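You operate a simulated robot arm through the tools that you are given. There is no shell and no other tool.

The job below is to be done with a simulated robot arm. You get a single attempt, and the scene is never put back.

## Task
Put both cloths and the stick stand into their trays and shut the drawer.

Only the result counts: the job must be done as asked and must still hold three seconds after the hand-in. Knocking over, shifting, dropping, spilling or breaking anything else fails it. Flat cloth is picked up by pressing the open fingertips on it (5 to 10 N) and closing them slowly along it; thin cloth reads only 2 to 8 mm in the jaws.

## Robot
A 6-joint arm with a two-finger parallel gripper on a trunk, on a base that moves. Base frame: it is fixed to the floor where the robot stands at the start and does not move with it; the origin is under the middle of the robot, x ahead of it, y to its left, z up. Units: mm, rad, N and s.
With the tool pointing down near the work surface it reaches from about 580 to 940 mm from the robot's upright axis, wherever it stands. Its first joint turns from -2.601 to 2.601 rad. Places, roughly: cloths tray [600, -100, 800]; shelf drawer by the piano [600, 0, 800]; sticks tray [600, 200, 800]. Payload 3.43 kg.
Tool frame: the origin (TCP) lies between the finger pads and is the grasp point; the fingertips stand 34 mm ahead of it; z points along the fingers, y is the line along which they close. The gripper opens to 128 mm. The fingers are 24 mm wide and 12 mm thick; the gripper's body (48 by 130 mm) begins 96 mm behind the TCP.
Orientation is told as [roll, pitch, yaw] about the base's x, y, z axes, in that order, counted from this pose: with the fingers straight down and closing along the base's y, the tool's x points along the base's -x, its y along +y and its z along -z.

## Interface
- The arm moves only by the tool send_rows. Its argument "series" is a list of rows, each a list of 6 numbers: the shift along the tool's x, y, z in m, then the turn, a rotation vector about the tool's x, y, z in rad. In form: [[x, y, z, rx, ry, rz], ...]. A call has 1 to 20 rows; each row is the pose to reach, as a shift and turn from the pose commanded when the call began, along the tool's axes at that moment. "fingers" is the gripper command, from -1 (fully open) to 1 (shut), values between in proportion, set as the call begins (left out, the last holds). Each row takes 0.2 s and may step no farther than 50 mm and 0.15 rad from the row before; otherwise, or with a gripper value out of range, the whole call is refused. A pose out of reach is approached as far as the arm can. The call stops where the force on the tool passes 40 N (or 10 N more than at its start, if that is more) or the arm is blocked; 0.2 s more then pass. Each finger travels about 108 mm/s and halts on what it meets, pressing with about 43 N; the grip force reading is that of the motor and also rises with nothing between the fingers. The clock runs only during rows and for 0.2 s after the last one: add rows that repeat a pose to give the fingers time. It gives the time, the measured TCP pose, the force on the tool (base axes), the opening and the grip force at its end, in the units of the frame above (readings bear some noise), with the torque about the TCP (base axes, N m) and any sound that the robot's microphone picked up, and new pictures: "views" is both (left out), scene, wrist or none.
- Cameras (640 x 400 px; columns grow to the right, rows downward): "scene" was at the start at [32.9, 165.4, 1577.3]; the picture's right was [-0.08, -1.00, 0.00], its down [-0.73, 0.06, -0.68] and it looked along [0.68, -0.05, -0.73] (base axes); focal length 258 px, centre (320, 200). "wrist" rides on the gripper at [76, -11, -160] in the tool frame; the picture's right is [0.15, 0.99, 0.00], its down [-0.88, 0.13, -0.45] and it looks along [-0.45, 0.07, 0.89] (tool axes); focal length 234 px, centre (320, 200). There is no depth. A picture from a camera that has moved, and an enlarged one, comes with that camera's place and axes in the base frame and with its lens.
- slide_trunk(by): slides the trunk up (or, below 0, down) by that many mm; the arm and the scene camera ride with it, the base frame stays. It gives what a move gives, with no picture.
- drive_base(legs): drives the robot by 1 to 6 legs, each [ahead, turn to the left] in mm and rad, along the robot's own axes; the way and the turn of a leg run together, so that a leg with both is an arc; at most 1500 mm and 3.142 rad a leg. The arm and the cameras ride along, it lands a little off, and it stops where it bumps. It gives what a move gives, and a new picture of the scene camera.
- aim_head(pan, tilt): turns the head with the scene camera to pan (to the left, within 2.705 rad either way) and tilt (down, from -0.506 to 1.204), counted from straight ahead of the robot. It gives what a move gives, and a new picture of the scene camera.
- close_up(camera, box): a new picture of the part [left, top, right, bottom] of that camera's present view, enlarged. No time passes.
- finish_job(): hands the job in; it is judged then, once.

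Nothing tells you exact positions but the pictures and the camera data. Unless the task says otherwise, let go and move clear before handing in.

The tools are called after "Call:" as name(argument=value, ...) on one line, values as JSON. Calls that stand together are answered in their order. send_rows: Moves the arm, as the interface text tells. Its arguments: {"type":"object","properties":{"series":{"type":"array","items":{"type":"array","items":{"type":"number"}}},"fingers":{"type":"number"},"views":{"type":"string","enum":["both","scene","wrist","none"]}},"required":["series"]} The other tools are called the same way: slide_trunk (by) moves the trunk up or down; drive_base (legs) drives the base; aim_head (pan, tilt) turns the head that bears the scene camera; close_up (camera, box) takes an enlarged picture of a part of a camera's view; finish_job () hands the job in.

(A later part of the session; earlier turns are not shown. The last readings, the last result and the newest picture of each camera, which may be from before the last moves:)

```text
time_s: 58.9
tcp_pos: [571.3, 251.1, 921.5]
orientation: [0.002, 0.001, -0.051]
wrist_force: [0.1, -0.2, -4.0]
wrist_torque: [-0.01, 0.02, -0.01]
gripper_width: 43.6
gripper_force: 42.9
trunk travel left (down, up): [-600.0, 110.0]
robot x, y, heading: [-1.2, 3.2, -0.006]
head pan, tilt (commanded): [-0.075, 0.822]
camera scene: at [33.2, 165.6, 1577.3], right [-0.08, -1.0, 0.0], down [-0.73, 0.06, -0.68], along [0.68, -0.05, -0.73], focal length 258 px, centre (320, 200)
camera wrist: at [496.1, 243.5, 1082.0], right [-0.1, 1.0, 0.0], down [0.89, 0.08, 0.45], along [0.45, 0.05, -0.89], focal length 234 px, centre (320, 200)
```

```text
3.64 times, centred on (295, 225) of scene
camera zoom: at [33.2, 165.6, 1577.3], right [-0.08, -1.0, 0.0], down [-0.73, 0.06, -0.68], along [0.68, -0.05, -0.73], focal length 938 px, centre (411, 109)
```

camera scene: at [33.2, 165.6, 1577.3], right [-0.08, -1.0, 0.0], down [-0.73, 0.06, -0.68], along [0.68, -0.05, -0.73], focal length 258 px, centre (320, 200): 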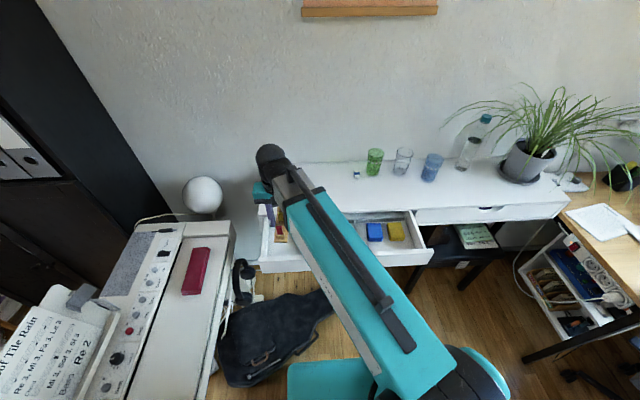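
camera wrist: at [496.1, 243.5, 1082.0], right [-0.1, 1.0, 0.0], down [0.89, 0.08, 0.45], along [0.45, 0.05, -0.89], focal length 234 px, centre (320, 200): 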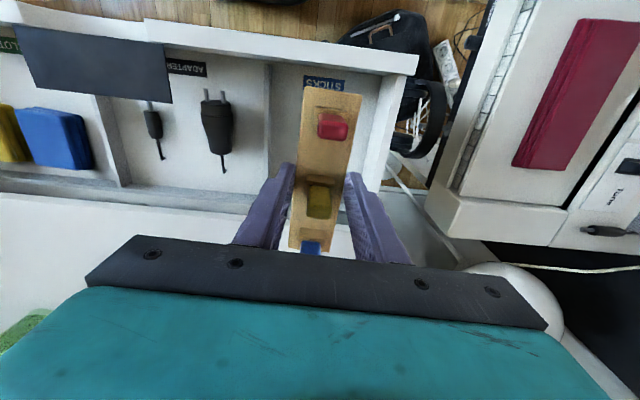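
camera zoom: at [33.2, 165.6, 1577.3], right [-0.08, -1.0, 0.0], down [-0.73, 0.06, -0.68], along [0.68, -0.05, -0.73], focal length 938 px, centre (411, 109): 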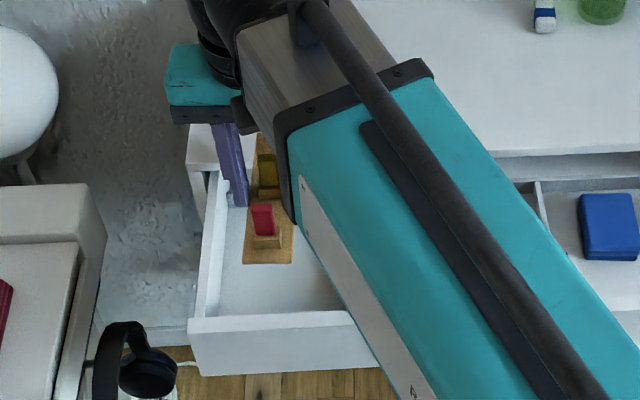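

I'll zoom in on the tray's back end and front end to measure how the stand will fit lengthwise.

Call:
close_up(camera="wrist", box=[170, 140, 300, 221])

Call:
close_up(camera="wrist", box=[250, 30, 430, 142])

Call:
close_up(camera="wrist", box=[330, 100, 460, 240])

```text
4.92 times, centred on (235, 180) of wrist
camera zoom: at [496.1, 243.5, 1082.0], right [-0.1, 1.0, 0.0], down [0.89, 0.08, 0.45], along [0.45, 0.05, -0.89], focal length 1153 px, centre (738, 296)
```

zoom: 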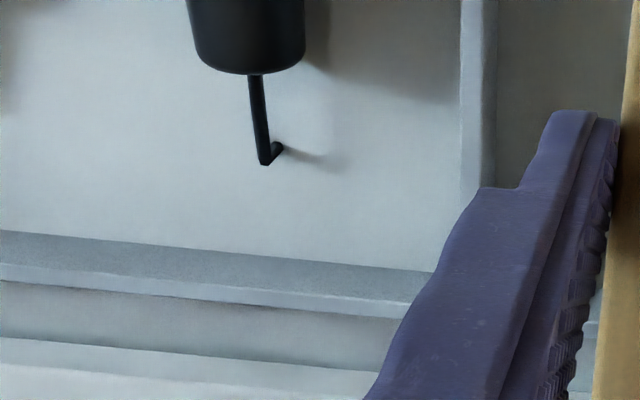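

```text
3.56 times, centred on (340, 86) of wrist
camera zoom: at [496.1, 243.5, 1082.0], right [-0.1, 1.0, 0.0], down [0.89, 0.08, 0.45], along [0.45, 0.05, -0.89], focal length 833 px, centre (249, 605)
```

zoom: 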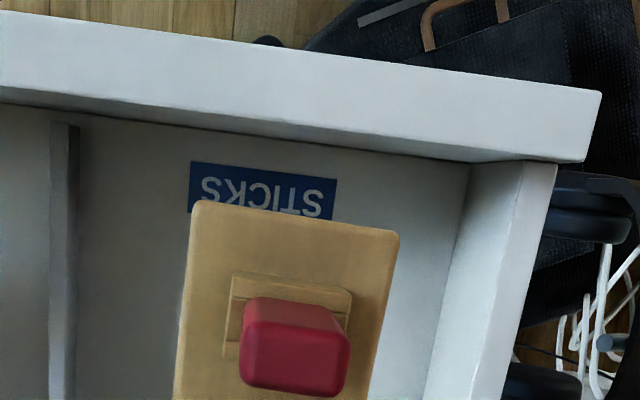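

```text
2.86 times, centred on (395, 170) of wrist
camera zoom: at [496.1, 243.5, 1082.0], right [-0.1, 1.0, 0.0], down [0.89, 0.08, 0.45], along [0.45, 0.05, -0.89], focal length 669 px, centre (106, 286)
```

zoom: 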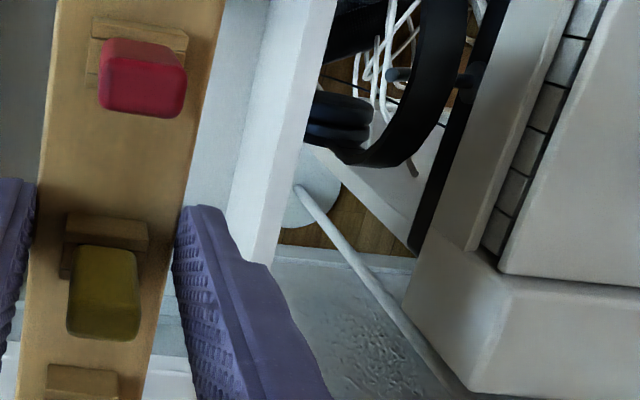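

The tray spans about x 481–658, y 187–320, but the shelf edge overhangs at x≈647, so the stand's centre should go to about (565, 253), nearly square to the drawer. I'll shift and turn accordingly, then check before going down.

Call:
send_rows(series=[[0.004, 0.001, 0, 0, 0, -0.013], [0.008, 0.0015, 0, 0, 0, -0.027], [0.01, 0.002, 0.005, 0, 0, -0.04], [0.01, 0.002, 0.012, 0, 0, -0.04], [0.01, 0.002, 0.012, 0, 0, -0.04]], views="both")

Call:
close_up(camera="wrist", box=[200, 20, 440, 260])

Call:
close_up(camera="wrist", box=[260, 150, 400, 260])

Call:
close_up(camera="scene", box=[245, 180, 325, 280])

```text
time_s: 60.1
tcp_pos: [561.8, 253.9, 910.2]
orientation: [0.001, 0.002, -0.009]
wrist_force: [-0.2, -0.2, -3.5]
wrist_torque: [-0.01, 0.02, 0.01]
gripper_width: 43.5
gripper_force: 42.5
trunk travel left (down, up): [-600.0, 110.0]
robot x, y, heading: [-0.8, 0.1, -0.002]
head pan, tilt (commanded): [-0.075, 0.822]
camera scene: at [33.2, 165.5, 1577.3], right [-0.08, -1.0, 0.0], down [-0.73, 0.06, -0.68], along [0.68, -0.05, -0.73], focal length 258 px, centre (320, 200)
camera wrist: at [486.5, 242.9, 1071.0], right [-0.14, 0.99, 0.0], down [0.88, 0.12, 0.45], along [0.45, 0.06, -0.89], focal length 234 px, centre (320, 200)
```

scene: 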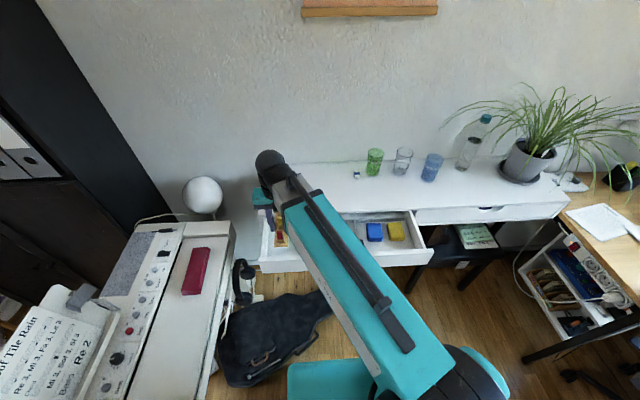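
wrist: 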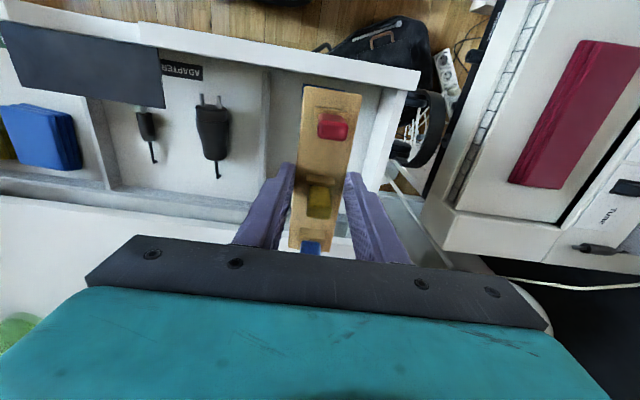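

```text
1.67 times, centred on (320, 140) of wrist
camera zoom: at [486.5, 242.9, 1071.0], right [-0.14, 0.99, 0.0], down [0.88, 0.12, 0.45], along [0.45, 0.06, -0.89], focal length 390 px, centre (320, 300)
```

zoom: 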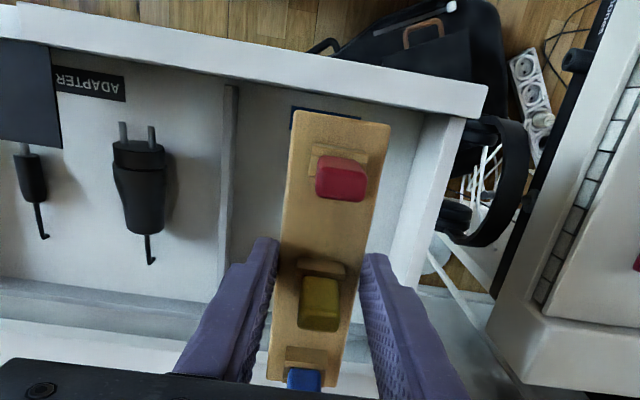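

```text
3.64 times, centred on (330, 205) of wrist
camera zoom: at [486.5, 242.9, 1071.0], right [-0.14, 0.99, 0.0], down [0.88, 0.12, 0.45], along [0.45, 0.06, -0.89], focal length 852 px, centre (284, 182)
```

zoom: 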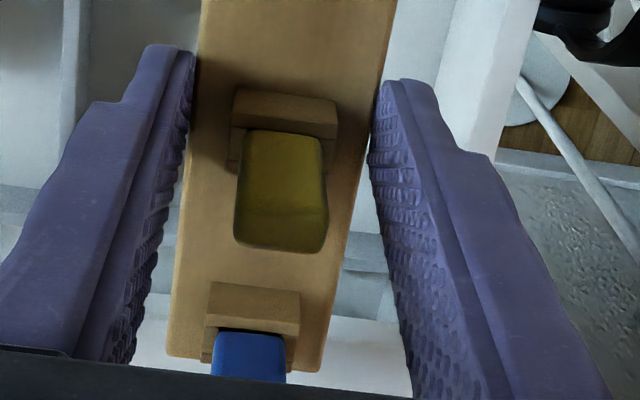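

```text
4.00 times, centred on (285, 230) of scene
camera zoom: at [33.2, 165.5, 1577.3], right [-0.08, -1.0, 0.0], down [-0.73, 0.06, -0.68], along [0.68, -0.05, -0.73], focal length 1032 px, centre (460, 80)
```

zoom: 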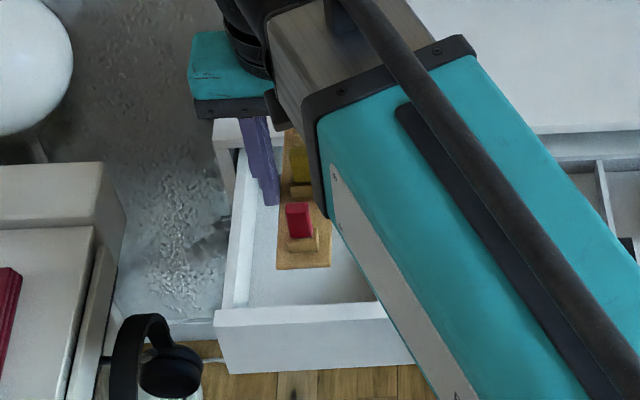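

The stand now spans about x 491–638, clear of both the shelf edge (≈648) and the front panel (≈482). I'll descend in checked stages.

Call:
send_rows(series=[[0, 0, 0.01, 0, 0, 0], [0, 0, 0.022, 0, 0, 0], [0, 0, 0.034, 0, 0, 0], [0, 0, 0.045, 0, 0, 0], [0, 0, 0.045, 0, 0, 0]], views="wrist")

Call:
close_up(camera="wrist", box=[200, 20, 440, 260])

```text
time_s: 61.3
tcp_pos: [559.7, 251.8, 866.8]
orientation: [0.002, 0.001, -0.01]
wrist_force: [0.1, 0.3, -3.4]
wrist_torque: [0.0, 0.03, 0.02]
gripper_width: 43.3
gripper_force: 43.2
trunk travel left (down, up): [-600.0, 110.0]
robot x, y, heading: [1.2, 2.7, 0.0]
head pan, tilt (commanded): [-0.075, 0.822]
camera wrist: at [486.0, 241.7, 1026.8], right [-0.14, 0.99, 0.0], down [0.88, 0.12, 0.45], along [0.45, 0.06, -0.89], focal length 234 px, centre (320, 200)
```

wrist: 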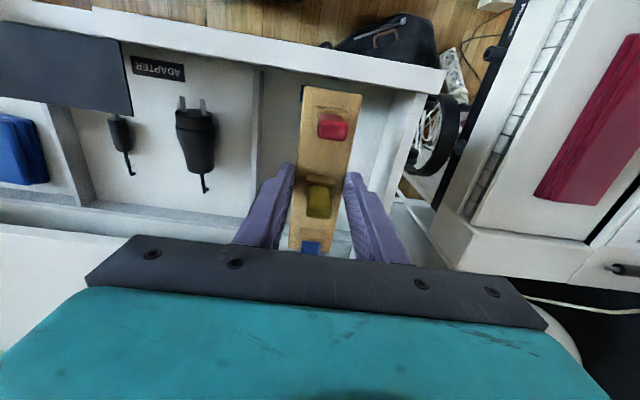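

```text
1.67 times, centred on (320, 140) of wrist
camera zoom: at [486.0, 241.7, 1026.8], right [-0.14, 0.99, 0.0], down [0.88, 0.12, 0.45], along [0.45, 0.06, -0.89], focal length 390 px, centre (320, 300)
```

zoom: 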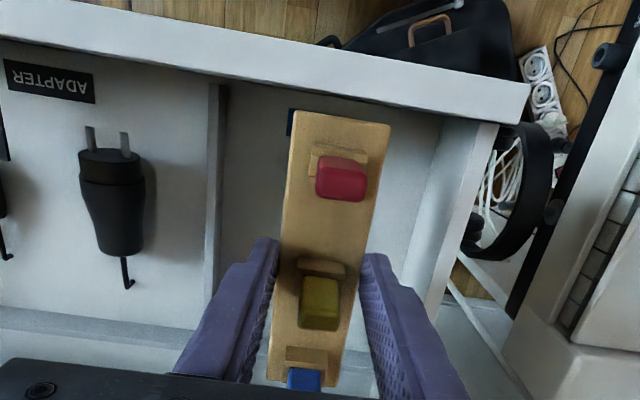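

Clear on all sides. Continuing down toward the floor.

Call:
send_rows(series=[[0, 0, 0.012, 0, 0, 0], [0, 0, 0.024, 0, 0, 0], [0, 0, 0.036, 0, 0, 0], [0, 0, 0.046, 0, 0, 0], [0, 0, 0.056, 0, 0, 0], [0, 0, 0.056, 0, 0, 0]], views="wrist")

Call:
close_up(camera="wrist", box=[200, 20, 440, 260])

```text
time_s: 62.7
tcp_pos: [561.7, 253.6, 810.3]
orientation: [0.002, 0.002, -0.012]
wrist_force: [-0.4, 0.8, -3.6]
wrist_torque: [0.0, 0.0, -0.02]
gripper_width: 43.3
gripper_force: 43.1
trunk travel left (down, up): [-600.0, 110.0]
robot x, y, heading: [1.9, -0.5, -0.003]
head pan, tilt (commanded): [-0.075, 0.822]
camera wrist: at [486.9, 242.0, 970.7], right [-0.14, 0.99, 0.0], down [0.88, 0.12, 0.45], along [0.45, 0.06, -0.89], focal length 234 px, centre (320, 200)
```

wrist: 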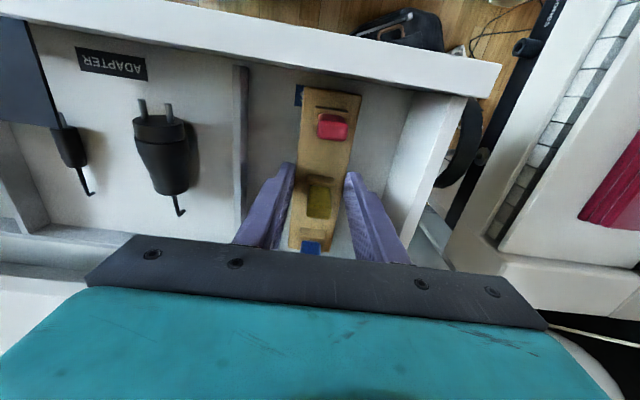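

```text
1.67 times, centred on (320, 140) of wrist
camera zoom: at [486.9, 242.0, 970.7], right [-0.14, 0.99, 0.0], down [0.88, 0.12, 0.45], along [0.45, 0.06, -0.89], focal length 390 px, centre (320, 300)
```

zoom: 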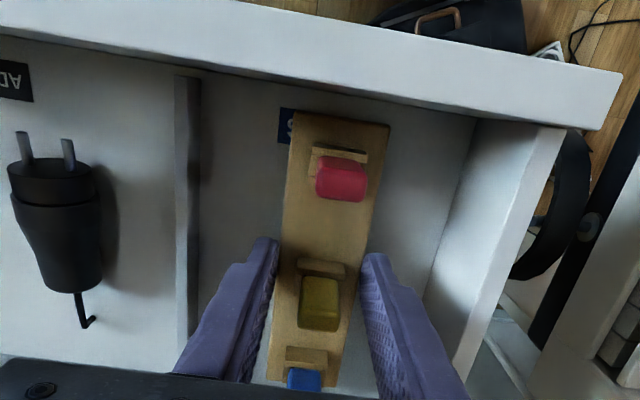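

Near the floor now (bottom at about 775). I'll finish in small steps until I feel the floor.

Call:
send_rows(series=[[0, 0, 0.003, 0, 0, 0], [0, 0, 0.006, 0, 0, 0], [0, 0, 0.006, 0, 0, 0]], views="none")

Call:
send_rows(series=[[0, 0, 0.002, 0, 0, 0], [0, 0, 0.002, 0, 0, 0]], views="none")

Call:
send_rows(series=[[0, 0, 0.0015, 0, 0, 0], [0, 0, 0.0015, 0, 0, 0]], views="none")

```text
time_s: 63.5
tcp_pos: [560.0, 252.3, 803.8]
orientation: [0.001, 0.002, -0.01]
wrist_force: [0.0, -0.1, -3.5]
wrist_torque: [0.03, 0.02, -0.04]
gripper_width: 43.4
gripper_force: 43.0
trunk travel left (down, up): [-600.0, 110.0]
robot x, y, heading: [-0.5, -2.0, -0.005]
head pan, tilt (commanded): [-0.075, 0.822]
```

```text
time_s: 64.1
tcp_pos: [561.0, 253.0, 801.6]
orientation: [0.002, 0.001, -0.011]
wrist_force: [0.0, -1.2, -2.9]
wrist_torque: [0.0, 0.01, 0.03]
gripper_width: 43.2
gripper_force: 42.9
trunk travel left (down, up): [-600.0, 110.0]
robot x, y, heading: [-1.0, 4.1, 0.002]
head pan, tilt (commanded): [-0.075, 0.822]
```

```text
time_s: 64.7
tcp_pos: [560.8, 252.8, 799.6]
orientation: [0.002, 0.002, -0.012]
wrist_force: [-0.1, -0.6, -3.1]
wrist_torque: [0.01, 0.03, 0.04]
gripper_width: 43.3
gripper_force: 43.4
trunk travel left (down, up): [-600.0, 110.0]
robot x, y, heading: [0.7, -2.0, -0.007]
head pan, tilt (commanded): [-0.075, 0.822]
```

Call:
send_rows(series=[[0, 0, 0.0015, 0, 0, 0], [0, 0, 0.0015, 0, 0, 0]], views="none")

Call:
send_rows(series=[[0, 0, 0.001, 0, 0, 0], [0, 0, 0.001, 0, 0, 0]], views="none")

```text
time_s: 65.3
tcp_pos: [562.1, 253.1, 799.3]
orientation: [-0.001, 0.001, -0.012]
wrist_force: [-0.5, -0.3, -1.4]
wrist_torque: [-0.01, -0.08, -0.03]
gripper_width: 43.4
gripper_force: 43.0
trunk travel left (down, up): [-600.0, 110.0]
robot x, y, heading: [-2.6, 1.9, 0.0]
head pan, tilt (commanded): [-0.075, 0.822]
```

```text
time_s: 65.9
tcp_pos: [558.9, 254.7, 797.4]
orientation: [0.003, 0.002, -0.009]
wrist_force: [1.0, 2.3, 13.3]
wrist_torque: [-0.15, 0.55, -0.01]
gripper_width: 43.7
gripper_force: 43.4
trunk travel left (down, up): [-600.0, 110.0]
robot x, y, heading: [0.6, 1.7, 0.001]
head pan, tilt (commanded): [-0.075, 0.822]
```

Floor contact felt (13 N). I'll ease off slightly and open the fingers gently.

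Call:
send_rows(series=[[0, 0, -0.001, 0, 0, 0], [0, 0, -0.001, 0, 0, 0]], views="none")

Call:
send_rows(series=[[0, 0, 0, 0, 0, 0], [0, 0, 0, 0, 0, 0]], fingers=0.27, views="none")

Call:
send_rows(series=[[0, 0, 0, 0, 0, 0], [0, 0, 0, 0, 0, 0]], fingers=0.1, views="wrist")

Call:
close_up(camera="wrist", box=[200, 20, 440, 260])

```text
time_s: 66.5
tcp_pos: [560.7, 253.4, 798.7]
orientation: [0.003, 0.003, -0.01]
wrist_force: [0.7, 1.7, 0.6]
wrist_torque: [0.05, -0.3, 0.1]
gripper_width: 43.6
gripper_force: 43.3
trunk travel left (down, up): [-600.0, 110.0]
robot x, y, heading: [0.1, 4.1, -0.003]
head pan, tilt (commanded): [-0.075, 0.822]
```

```text
time_s: 67.1
tcp_pos: [560.0, 252.8, 798.9]
orientation: [0.001, 0.001, -0.012]
wrist_force: [-0.3, -0.4, -0.6]
wrist_torque: [-0.02, 0.02, -0.01]
gripper_width: 46.7
gripper_force: 0.1
trunk travel left (down, up): [-600.0, 110.0]
robot x, y, heading: [-0.7, 1.0, -0.003]
head pan, tilt (commanded): [-0.075, 0.822]
```

```text
time_s: 67.7
tcp_pos: [560.7, 252.7, 797.7]
orientation: [0.001, 0.001, -0.01]
wrist_force: [-0.7, -0.1, 0.3]
wrist_torque: [0.03, 0.01, 0.04]
gripper_width: 57.7
gripper_force: 0.0
trunk travel left (down, up): [-600.0, 110.0]
robot x, y, heading: [4.4, 4.0, 0.0]
head pan, tilt (commanded): [-0.075, 0.822]
camera wrist: at [486.0, 242.8, 959.1], right [-0.14, 0.99, 0.0], down [0.88, 0.12, 0.45], along [0.45, 0.06, -0.89], focal length 234 px, centre (320, 200)
```

wrist: 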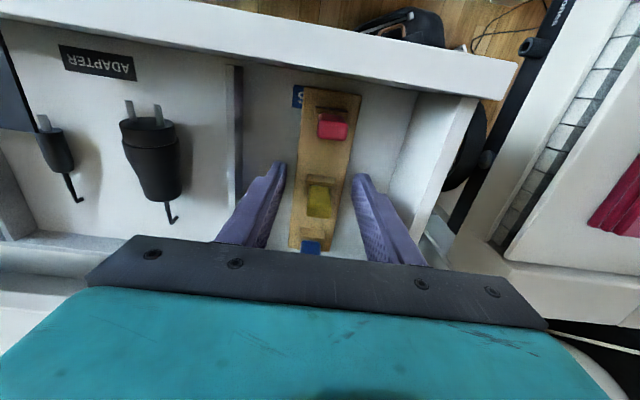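

```text
1.67 times, centred on (320, 140) of wrist
camera zoom: at [486.0, 242.8, 959.1], right [-0.14, 0.99, 0.0], down [0.88, 0.12, 0.45], along [0.45, 0.06, -0.89], focal length 390 px, centre (320, 300)
```

zoom: 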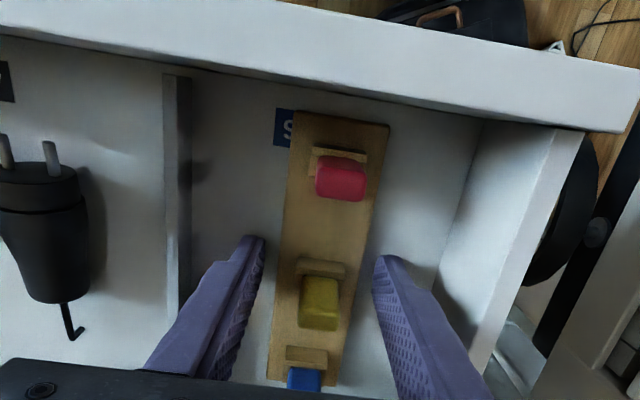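

The stand sits on the STICKS tray floor, upright. I'll rise straight up clear of it.

Call:
send_rows(series=[[0, 0, -0.005, 0, 0, 0], [0, 0, -0.015, 0, 0, 0], [0, 0, -0.035, 0, 0, 0], [0, 0, -0.06, 0, 0, 0], [0, 0, -0.09, 0, 0, 0], [0, 0, -0.12, 0, 0, 0], [0, 0, -0.13, 0, 0, 0], [0, 0, -0.13, 0, 0, 0]], views="both")

Call:
close_up(camera="wrist", box=[200, 20, 440, 260])

Call:
close_up(camera="scene", box=[400, 170, 580, 282])

```text
time_s: 69.5
tcp_pos: [560.8, 252.5, 929.6]
orientation: [0.002, 0.002, -0.009]
wrist_force: [0.4, 0.7, -0.3]
wrist_torque: [-0.02, -0.04, 0.02]
gripper_width: 57.7
gripper_force: 0.1
trunk travel left (down, up): [-600.0, 110.0]
robot x, y, heading: [-2.5, 3.5, -0.002]
head pan, tilt (commanded): [-0.075, 0.822]
camera scene: at [33.0, 165.4, 1577.3], right [-0.08, -1.0, 0.0], down [-0.73, 0.06, -0.68], along [0.68, -0.05, -0.73], focal length 258 px, centre (320, 200)
camera wrist: at [486.5, 241.3, 1089.6], right [-0.14, 0.99, 0.0], down [0.88, 0.12, 0.45], along [0.45, 0.06, -0.89], focal length 234 px, centre (320, 200)
```

scene: 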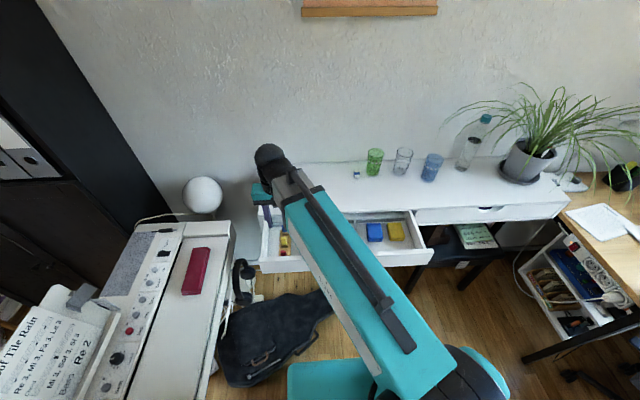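
wrist: 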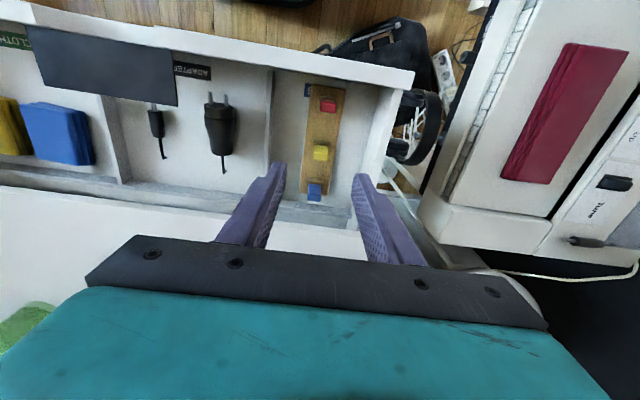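

```text
1.67 times, centred on (320, 140) of wrist
camera zoom: at [486.5, 241.3, 1089.6], right [-0.14, 0.99, 0.0], down [0.88, 0.12, 0.45], along [0.45, 0.06, -0.89], focal length 390 px, centre (320, 300)
```

zoom: 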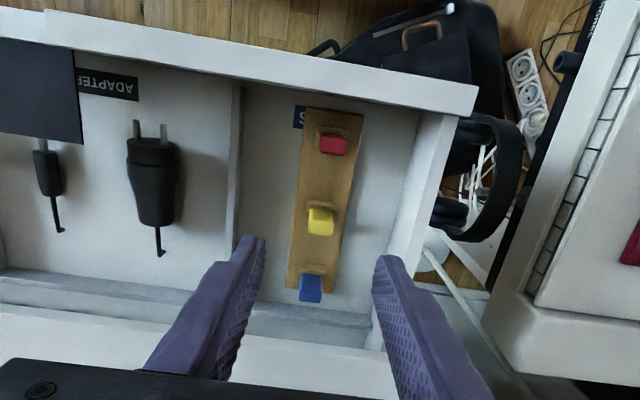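

```text
3.56 times, centred on (490, 226) of scene
camera zoom: at [33.0, 165.4, 1577.3], right [-0.08, -1.0, 0.0], down [-0.73, 0.06, -0.68], along [0.68, -0.05, -0.73], focal length 918 px, centre (-284, 108)
```

zoom: 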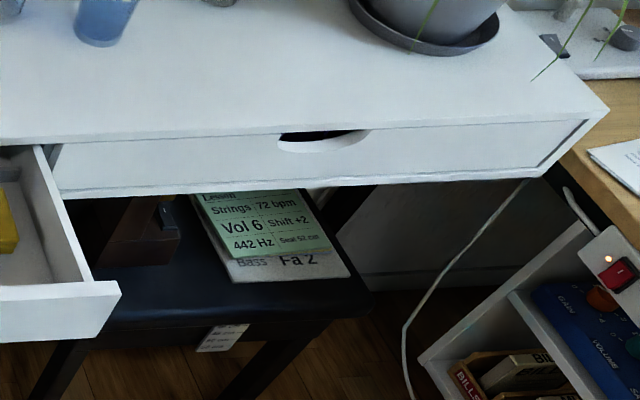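

All three items are in their trays and the closed right drawer sits flush under the shelf slab. To push the drawer shut I need the robot about 200 mm further back, so I'll look behind the robot first.

Call:
aim_head(pan=2.65, tilt=0.85)

Call:
aim_head(pan=-2.65, tilt=0.85)

```text
time_s: 71.9
tcp_pos: [560.1, 252.1, 929.1]
orientation: [0.003, 0.003, -0.01]
wrist_force: [-0.5, -0.7, -0.2]
wrist_torque: [0.0, 0.0, 0.02]
gripper_width: 57.6
gripper_force: 0.1
trunk travel left (down, up): [-600.0, 110.0]
robot x, y, heading: [-1.0, -0.9, -0.003]
head pan, tilt (commanded): [2.649, 0.85]
camera scene: at [-115.2, 208.6, 1575.1], right [0.47, 0.88, 0.0], down [0.66, -0.36, -0.66], along [-0.58, 0.31, -0.75], focal length 258 px, centre (320, 200)
```

scene: 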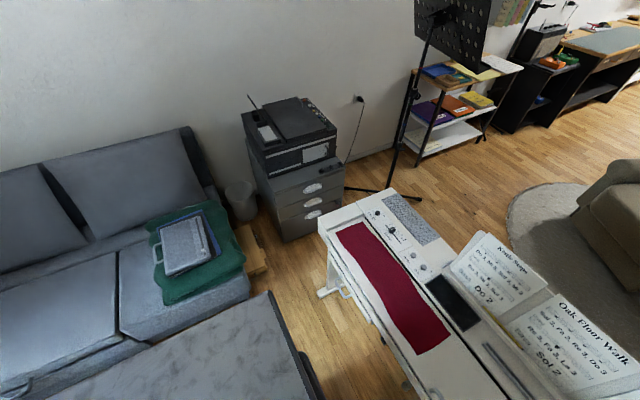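

```text
time_s: 76.0
tcp_pos: [561.5, 251.8, 930.0]
orientation: [0.002, 0.002, -0.01]
wrist_force: [0.7, -0.3, 0.0]
wrist_torque: [0.0, 0.02, -0.02]
gripper_width: 57.6
gripper_force: 0.0
trunk travel left (down, up): [-600.0, 110.0]
robot x, y, heading: [-2.6, 2.4, -0.009]
head pan, tilt (commanded): [-2.649, 0.85]
camera scene: at [-115.3, 134.6, 1575.1], right [-0.47, 0.88, 0.0], down [0.66, 0.35, -0.66], along [-0.58, -0.31, -0.75], focal length 258 px, centre (320, 200)
```

scene: 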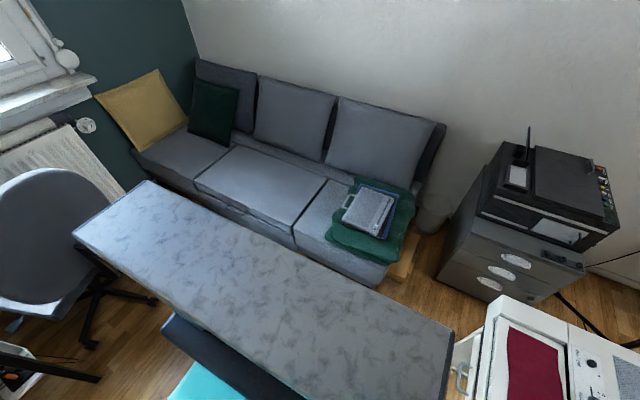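

There is a grey table close behind the robot, so backing room is limited. I'll look steeper down to measure the gap.

Call:
aim_head(pan=-2.65, tilt=1.2)

Call:
aim_head(pan=2.65, tilt=1.2)

Call:
aim_head(pan=-1.57, tilt=1.0)

Call:
aim_head(pan=1.57, tilt=1.0)

```text
time_s: 76.9
tcp_pos: [559.9, 253.5, 928.0]
orientation: [0.001, 0.001, -0.011]
wrist_force: [1.2, -0.2, 0.6]
wrist_torque: [0.03, -0.02, 0.02]
gripper_width: 57.5
gripper_force: 0.0
trunk travel left (down, up): [-600.0, 110.0]
robot x, y, heading: [1.0, 1.3, -0.002]
head pan, tilt (commanded): [-2.649, 1.201]
camera scene: at [-95.8, 145.1, 1551.4], right [-0.47, 0.88, 0.0], down [0.82, 0.44, -0.36], along [-0.32, -0.17, -0.93], focal length 258 px, centre (320, 200)
```

scene: 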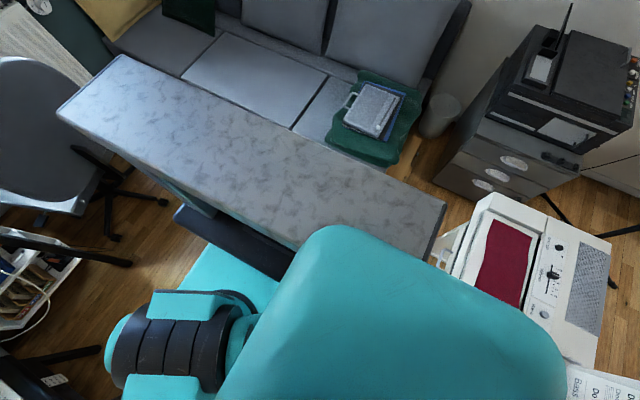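

```text
time_s: 81.0
tcp_pos: [559.9, 253.0, 927.8]
orientation: [0.003, 0.001, -0.01]
wrist_force: [0.5, 0.6, 0.6]
wrist_torque: [-0.01, 0.0, 0.0]
gripper_width: 57.6
gripper_force: 0.0
trunk travel left (down, up): [-600.0, 110.0]
robot x, y, heading: [-3.0, -2.1, -0.003]
head pan, tilt (commanded): [2.649, 1.201]
camera scene: at [-95.6, 198.0, 1551.4], right [0.47, 0.88, 0.0], down [0.82, -0.44, -0.36], along [-0.32, 0.17, -0.93], focal length 258 px, centre (320, 200)
```

scene: 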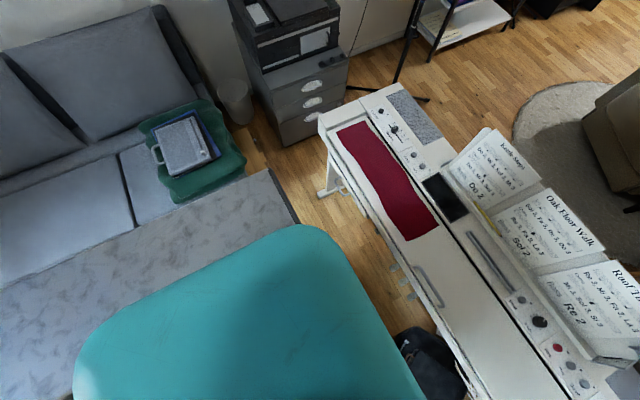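

```text
time_s: 84.4
tcp_pos: [561.1, 252.6, 929.5]
orientation: [0.002, 0.002, -0.011]
wrist_force: [-0.4, 0.0, 0.4]
wrist_torque: [-0.01, -0.01, -0.02]
gripper_width: 57.8
gripper_force: 0.0
trunk travel left (down, up): [-600.0, 110.0]
robot x, y, heading: [0.4, -1.3, -0.001]
head pan, tilt (commanded): [-1.571, 1.0]
camera scene: at [-46.5, 101.8, 1564.0], right [-1.0, 0.0, 0.0], down [0.0, 0.84, -0.54], along [0.0, -0.54, -0.84], focal length 258 px, centre (320, 200)
```

scene: 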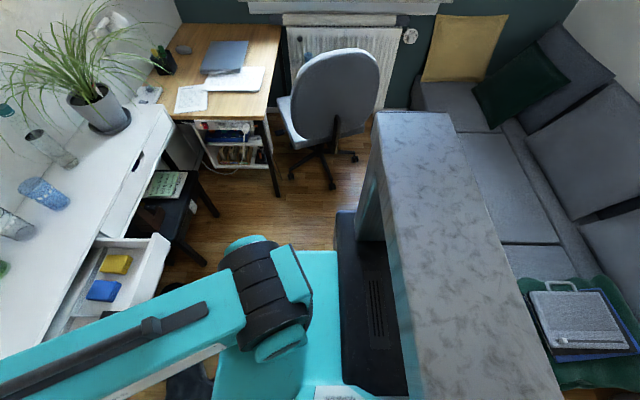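

```text
time_s: 87.1
tcp_pos: [559.9, 252.0, 928.3]
orientation: [0.0, 0.001, -0.011]
wrist_force: [-0.1, 1.1, -0.5]
wrist_torque: [0.01, 0.01, -0.01]
gripper_width: 57.5
gripper_force: 0.0
trunk travel left (down, up): [-600.0, 110.0]
robot x, y, heading: [6.8, 0.9, -0.001]
head pan, tilt (commanded): [1.571, 1.0]
camera scene: at [-46.3, 241.2, 1564.0], right [1.0, 0.0, 0.0], down [0.0, -0.84, -0.54], along [0.0, 0.54, -0.84], focal length 258 px, centre (320, 200)
```

scene: 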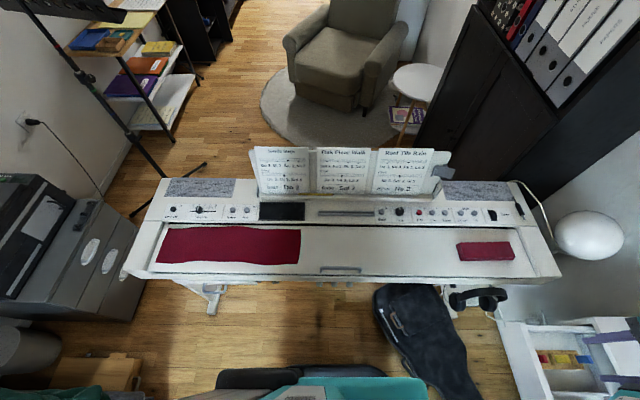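

There's only about 100 mm of free space behind the robot before the table, so I won't drive. Instead I can grip the thin divider between the ADAPTER and STICKS trays (y≈183, about 20 mm high) and draw the drawer inward with it, then push the front panel shut once it's within reach. First I'll turn the head back and hover above that divider.

Call:
aim_head(pan=-0.075, tilt=0.822)

Call:
send_rows(series=[[-0.002, -0.02, 0, 0, 0, 0], [-0.004, -0.045, 0, 0, 0, 0], [-0.006, -0.0695, 0, 0, 0, 0], [-0.006, -0.0695, 0.02, 0, 0, 0], [-0.006, -0.0695, 0.045, 0, 0, 0], [-0.006, -0.0695, 0.045, 0, 0, 0]], fingers=0.5, views="both")

Call:
close_up(camera="wrist", box=[200, 20, 440, 260])

```text
time_s: 88.8
tcp_pos: [560.5, 252.5, 929.0]
orientation: [0.001, 0.001, -0.01]
wrist_force: [-0.5, 0.4, -0.7]
wrist_torque: [-0.04, 0.02, -0.01]
gripper_width: 57.5
gripper_force: 0.1
trunk travel left (down, up): [-600.0, 110.0]
robot x, y, heading: [4.2, 2.1, -0.001]
head pan, tilt (commanded): [-0.075, 0.822]
camera scene: at [32.9, 165.5, 1577.3], right [-0.08, -1.0, 0.0], down [-0.73, 0.06, -0.68], along [0.68, -0.05, -0.73], focal length 258 px, centre (320, 200)
```

scene: 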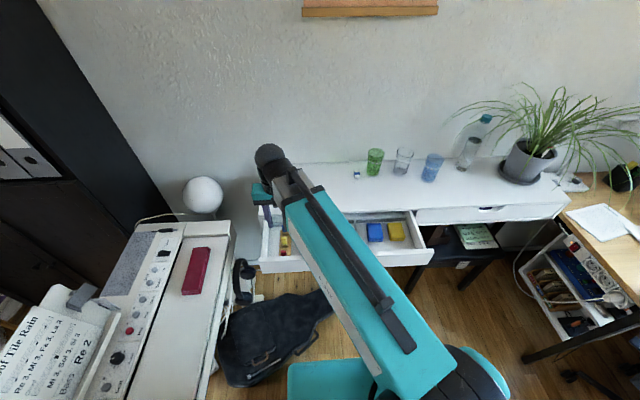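

```text
time_s: 90.2
tcp_pos: [565.7, 183.0, 882.5]
orientation: [0.002, 0.0, -0.009]
wrist_force: [-0.3, 0.8, 1.0]
wrist_torque: [0.01, 0.01, 0.01]
gripper_width: 31.8
gripper_force: 0.0
trunk travel left (down, up): [-600.0, 110.0]
robot x, y, heading: [-2.6, 4.1, -0.004]
head pan, tilt (commanded): [-0.075, 0.822]
camera scene: at [33.0, 165.4, 1577.3], right [-0.08, -1.0, 0.0], down [-0.73, 0.06, -0.68], along [0.68, -0.05, -0.73], focal length 258 px, centre (320, 200)
camera wrist: at [491.7, 172.1, 1043.8], right [-0.14, 0.99, 0.0], down [0.88, 0.12, 0.45], along [0.45, 0.06, -0.89], focal length 234 px, centre (320, 200)
```

scene: 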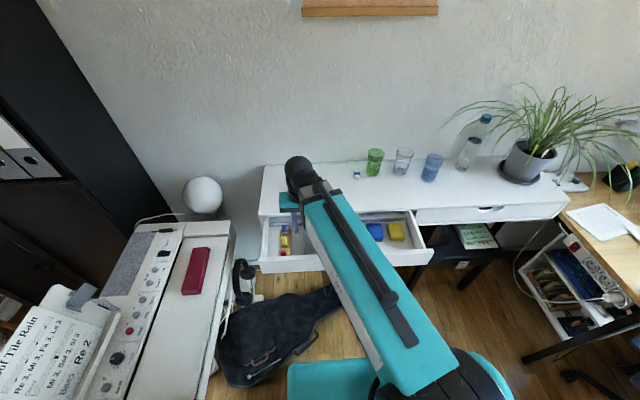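
wrist: 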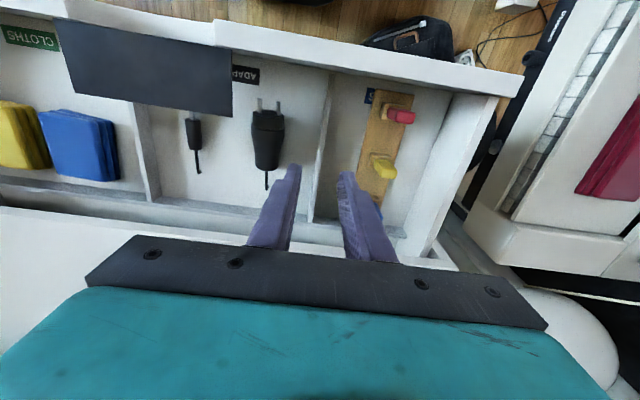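

```text
1.67 times, centred on (320, 140) of wrist
camera zoom: at [491.7, 172.1, 1043.8], right [-0.14, 0.99, 0.0], down [0.88, 0.12, 0.45], along [0.45, 0.06, -0.89], focal length 390 px, centre (320, 300)
```

zoom: 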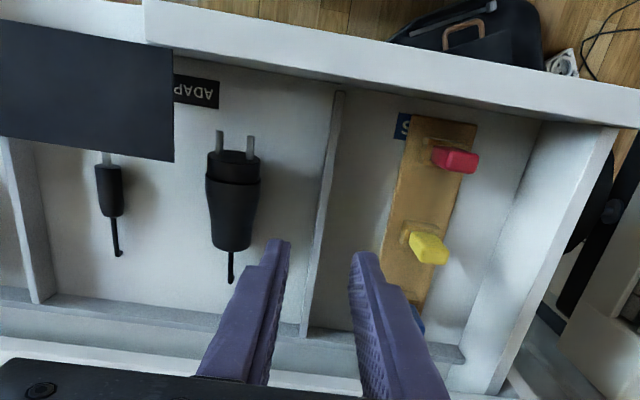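

The divider is centred between the fingertips, with room to the adapter and the stand. Descending astride it.

Call:
send_rows(series=[[0, 0, 0.015, 0, 0, 0], [0, 0, 0.03, 0, 0, 0], [0, 0, 0.045, 0, 0, 0], [0, 0, 0.056, 0, 0, 0], [0, 0, 0.056, 0, 0, 0]], views="wrist")

Call:
close_up(camera="wrist", box=[220, 80, 420, 260])

```text
time_s: 91.4
tcp_pos: [564.9, 183.8, 827.4]
orientation: [0.002, 0.001, -0.009]
wrist_force: [-0.5, -0.2, -0.1]
wrist_torque: [-0.02, -0.03, 0.01]
gripper_width: 32.1
gripper_force: 0.1
trunk travel left (down, up): [-600.0, 110.0]
robot x, y, heading: [-1.5, -0.6, -0.002]
head pan, tilt (commanded): [-0.075, 0.822]
camera wrist: at [490.8, 173.0, 987.7], right [-0.14, 0.99, 0.0], down [0.88, 0.12, 0.45], along [0.45, 0.06, -0.89], focal length 234 px, centre (320, 200)
```

wrist: 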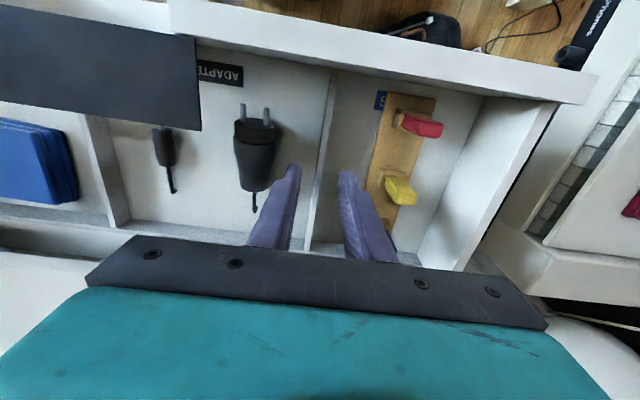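

```text
2.22 times, centred on (320, 170) of wrist
camera zoom: at [490.8, 173.0, 987.7], right [-0.14, 0.99, 0.0], down [0.88, 0.12, 0.45], along [0.45, 0.06, -0.89], focal length 520 px, centre (320, 267)
```

zoom: 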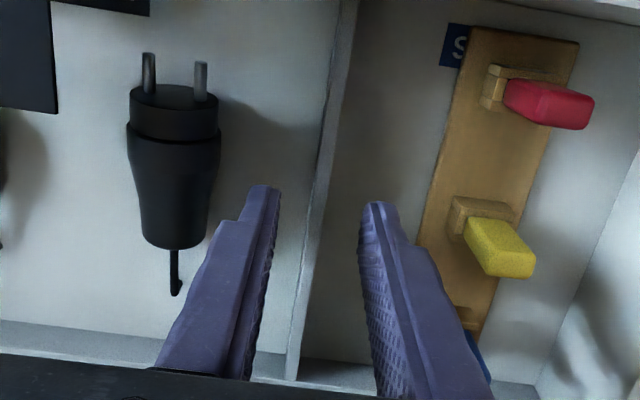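

Still centred. I'll go down another 24 mm so the pads overlap the divider by about 15 mm.

Call:
send_rows(series=[[0, 0, 0.008, 0, 0, 0], [0, 0, 0.016, 0, 0, 0], [0, 0, 0.023, 0, 0, 0], [0, 0, 0.023, 0, 0, 0]], views="wrist")

Call:
close_up(camera="wrist", box=[220, 80, 420, 260])

```text
time_s: 92.4
tcp_pos: [565.0, 183.4, 803.6]
orientation: [0.003, 0.001, -0.01]
wrist_force: [1.7, 0.1, 0.0]
wrist_torque: [-0.01, -0.01, -0.01]
gripper_width: 31.7
gripper_force: 0.0
trunk travel left (down, up): [-600.0, 110.0]
robot x, y, heading: [2.4, 1.6, -0.005]
head pan, tilt (commanded): [-0.075, 0.822]
camera wrist: at [491.6, 172.6, 964.9], right [-0.14, 0.99, 0.0], down [0.88, 0.12, 0.45], along [0.45, 0.06, -0.89], focal length 234 px, centre (320, 200)
```

wrist: 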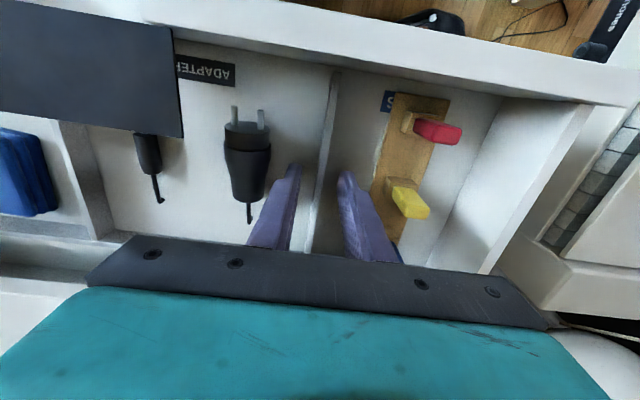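

```text
2.22 times, centred on (320, 170) of wrist
camera zoom: at [491.6, 172.6, 964.9], right [-0.14, 0.99, 0.0], down [0.88, 0.12, 0.45], along [0.45, 0.06, -0.89], focal length 520 px, centre (320, 267)
```

zoom: 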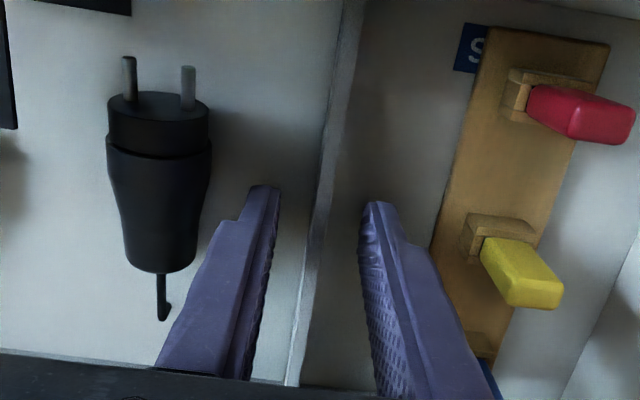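

Astride the divider. Closing gently on it.

Call:
send_rows(series=[[0, 0, 0, 0, 0, 0], [0, 0, 0, 0, 0, 0]], fingers=0.8, views="none")

Call:
send_rows(series=[[0, 0, 0, 0, 0, 0], [0, 0, 0, 0, 0, 0]], fingers=0.9, views="none")

Call:
send_rows(series=[[0, 0, 0, 0, 0, 0], [0, 0, 0, 0, 0, 0]], fingers=0.97, views="wrist")

```text
time_s: 93.0
tcp_pos: [566.2, 184.4, 803.7]
orientation: [0.002, 0.002, -0.011]
wrist_force: [-0.5, 0.3, -0.5]
wrist_torque: [-0.02, 0.0, 0.0]
gripper_width: 12.9
gripper_force: 0.0
trunk travel left (down, up): [-600.0, 110.0]
robot x, y, heading: [2.4, 2.0, 0.001]
head pan, tilt (commanded): [-0.075, 0.822]
```

```text
time_s: 93.6
tcp_pos: [565.3, 182.7, 804.0]
orientation: [0.002, 0.004, -0.011]
wrist_force: [0.6, -1.5, 0.3]
wrist_torque: [-0.07, 0.04, 0.0]
gripper_width: 7.1
gripper_force: 0.5
trunk travel left (down, up): [-600.0, 110.0]
robot x, y, heading: [5.2, 1.1, -0.007]
head pan, tilt (commanded): [-0.075, 0.822]
```

```text
time_s: 94.2
tcp_pos: [565.9, 183.5, 804.2]
orientation: [0.002, 0.001, -0.012]
wrist_force: [-0.1, -4.1, -0.6]
wrist_torque: [-0.44, -0.08, -0.85]
gripper_width: 6.0
gripper_force: 40.2
trunk travel left (down, up): [-600.0, 110.0]
robot x, y, heading: [2.5, -1.1, -0.004]
head pan, tilt (commanded): [-0.075, 0.822]
camera wrist: at [491.5, 172.2, 965.1], right [-0.13, 0.99, 0.0], down [0.88, 0.12, 0.45], along [0.45, 0.06, -0.89], focal length 234 px, centre (320, 200)
```

wrist: 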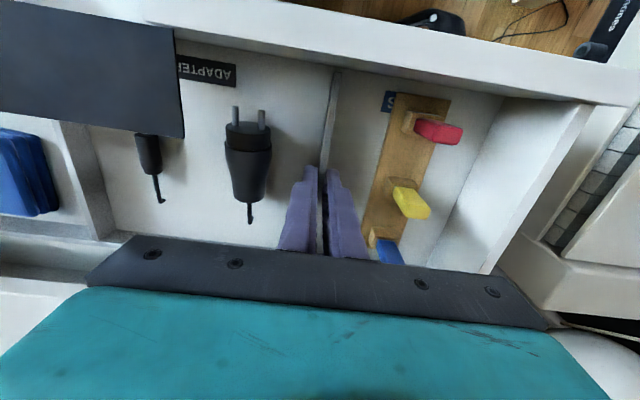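

The divider is gripped (6 mm, 40 N). I'll draw it slowly inward 6 mm and check the force.

Call:
send_rows(series=[[-0.002, 0, 0, 0, 0, 0], [-0.004, 0, 0, 0, 0, 0], [-0.006, 0, 0, 0, 0, 0], [-0.006, 0, 0, 0, 0, 0]], views="wrist")

```text
time_s: 95.2
tcp_pos: [570.9, 182.6, 803.8]
orientation: [0.001, 0.003, -0.012]
wrist_force: [-1.5, -7.7, -6.5]
wrist_torque: [-0.54, -0.29, -0.89]
gripper_width: 5.4
gripper_force: 40.3
trunk travel left (down, up): [-600.0, 110.0]
robot x, y, heading: [-0.1, -0.1, -0.004]
head pan, tilt (commanded): [-0.075, 0.822]
camera wrist: at [498.0, 172.0, 965.2], right [-0.14, 0.99, 0.0], down [0.88, 0.12, 0.45], along [0.45, 0.06, -0.89], focal length 234 px, centre (320, 200)
```

wrist: 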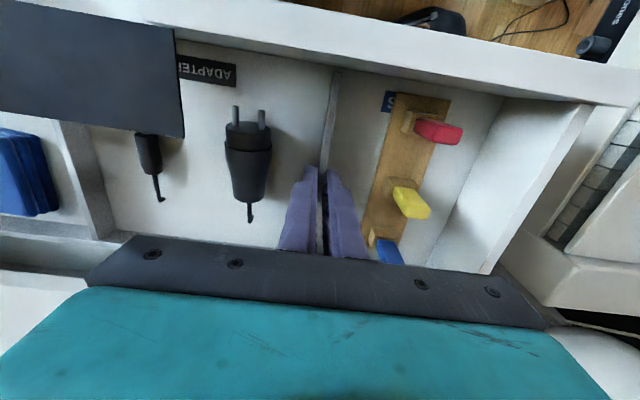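

The drawer follows smoothly with small force. Continuing to draw it inward slowly, with a slight side trim to relax the lateral force.

Call:
send_rows(series=[[-0.004, -0.0005, 0, 0, 0, 0], [-0.01, -0.0006, 0, 0, 0, 0], [-0.017, -0.0008, 0, 0, 0, 0], [-0.024, -0.001, 0, 0, 0, 0], [-0.03, -0.0011, 0, 0, 0, 0], [-0.03, -0.0011, 0, 0, 0, 0]], views="both")

```text
time_s: 96.6
tcp_pos: [603.1, 182.9, 804.5]
orientation: [0.0, 0.003, -0.012]
wrist_force: [2.1, -5.9, -9.9]
wrist_torque: [-0.44, 0.39, -0.89]
gripper_width: 5.8
gripper_force: 40.1
trunk travel left (down, up): [-600.0, 110.0]
robot x, y, heading: [-0.5, -0.8, -0.007]
head pan, tilt (commanded): [-0.075, 0.822]
camera scene: at [34.0, 165.2, 1577.2], right [-0.08, -1.0, 0.0], down [-0.73, 0.06, -0.68], along [0.68, -0.05, -0.73], focal length 258 px, centre (320, 200)
camera wrist: at [528.4, 171.4, 965.2], right [-0.13, 0.99, 0.0], down [0.88, 0.12, 0.45], along [0.45, 0.06, -0.89], focal length 234 px, centre (320, 200)
```

scene: 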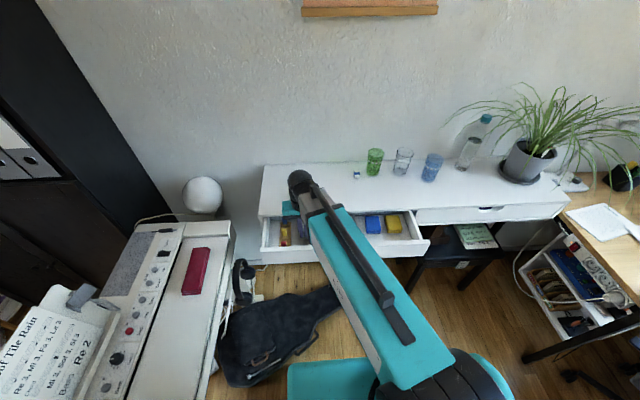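
wrist: 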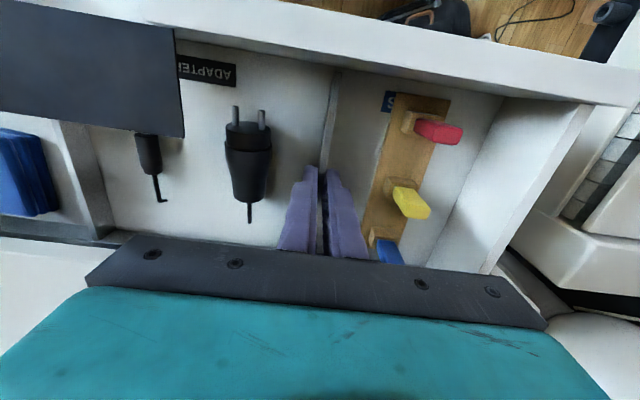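

The drawer is sliding in well and the contents stay in place. Continuing another 27 mm.

Call:
send_rows(series=[[-0.005, -0.0001, 0, 0, 0, 0], [-0.011, -0.0002, 0, 0, 0, 0], [-0.017, -0.0003, 0, 0, 0, 0], [-0.022, -0.0004, 0, 0, 0, 0], [-0.027, -0.0005, 0, 0, 0, 0], [-0.027, -0.0005, 0, 0, 0, 0]], views="wrist")

Call:
close_up(camera="scene", box=[250, 170, 440, 280])

```text
time_s: 98.0
tcp_pos: [629.5, 182.1, 804.2]
orientation: [0.003, 0.001, -0.011]
wrist_force: [1.8, 2.7, -4.1]
wrist_torque: [-0.21, 0.71, -0.97]
gripper_width: 5.4
gripper_force: 40.2
trunk travel left (down, up): [-600.0, 110.0]
robot x, y, heading: [0.7, 0.9, -0.001]
head pan, tilt (commanded): [-0.075, 0.822]
camera wrist: at [555.1, 170.9, 965.2], right [-0.14, 0.99, 0.0], down [0.88, 0.12, 0.45], along [0.45, 0.06, -0.89], focal length 234 px, centre (320, 200)
```

wrist: 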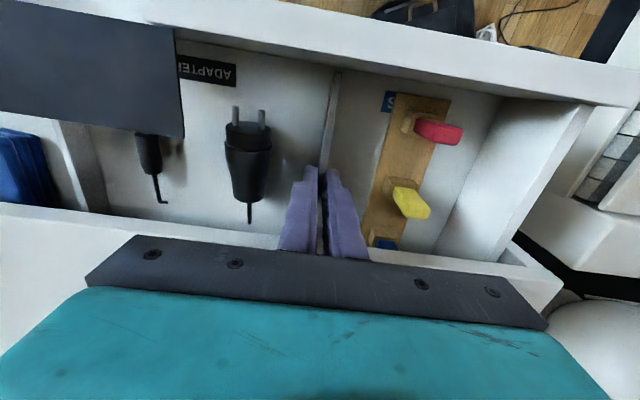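

```text
3.37 times, centred on (345, 225) of scene
camera zoom: at [33.6, 165.9, 1577.2], right [-0.08, -1.0, 0.0], down [-0.73, 0.06, -0.68], along [0.68, -0.05, -0.73], focal length 869 px, centre (236, 116)
```

zoom: 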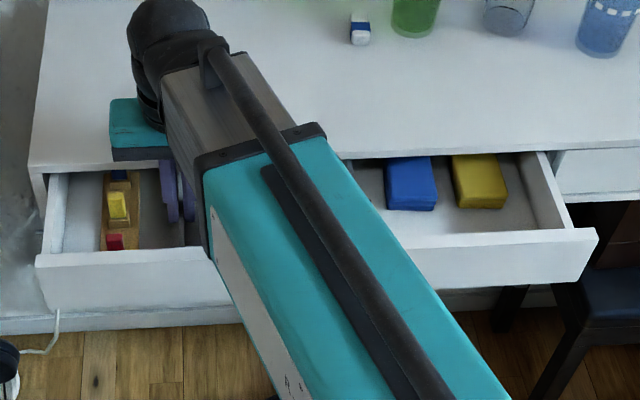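

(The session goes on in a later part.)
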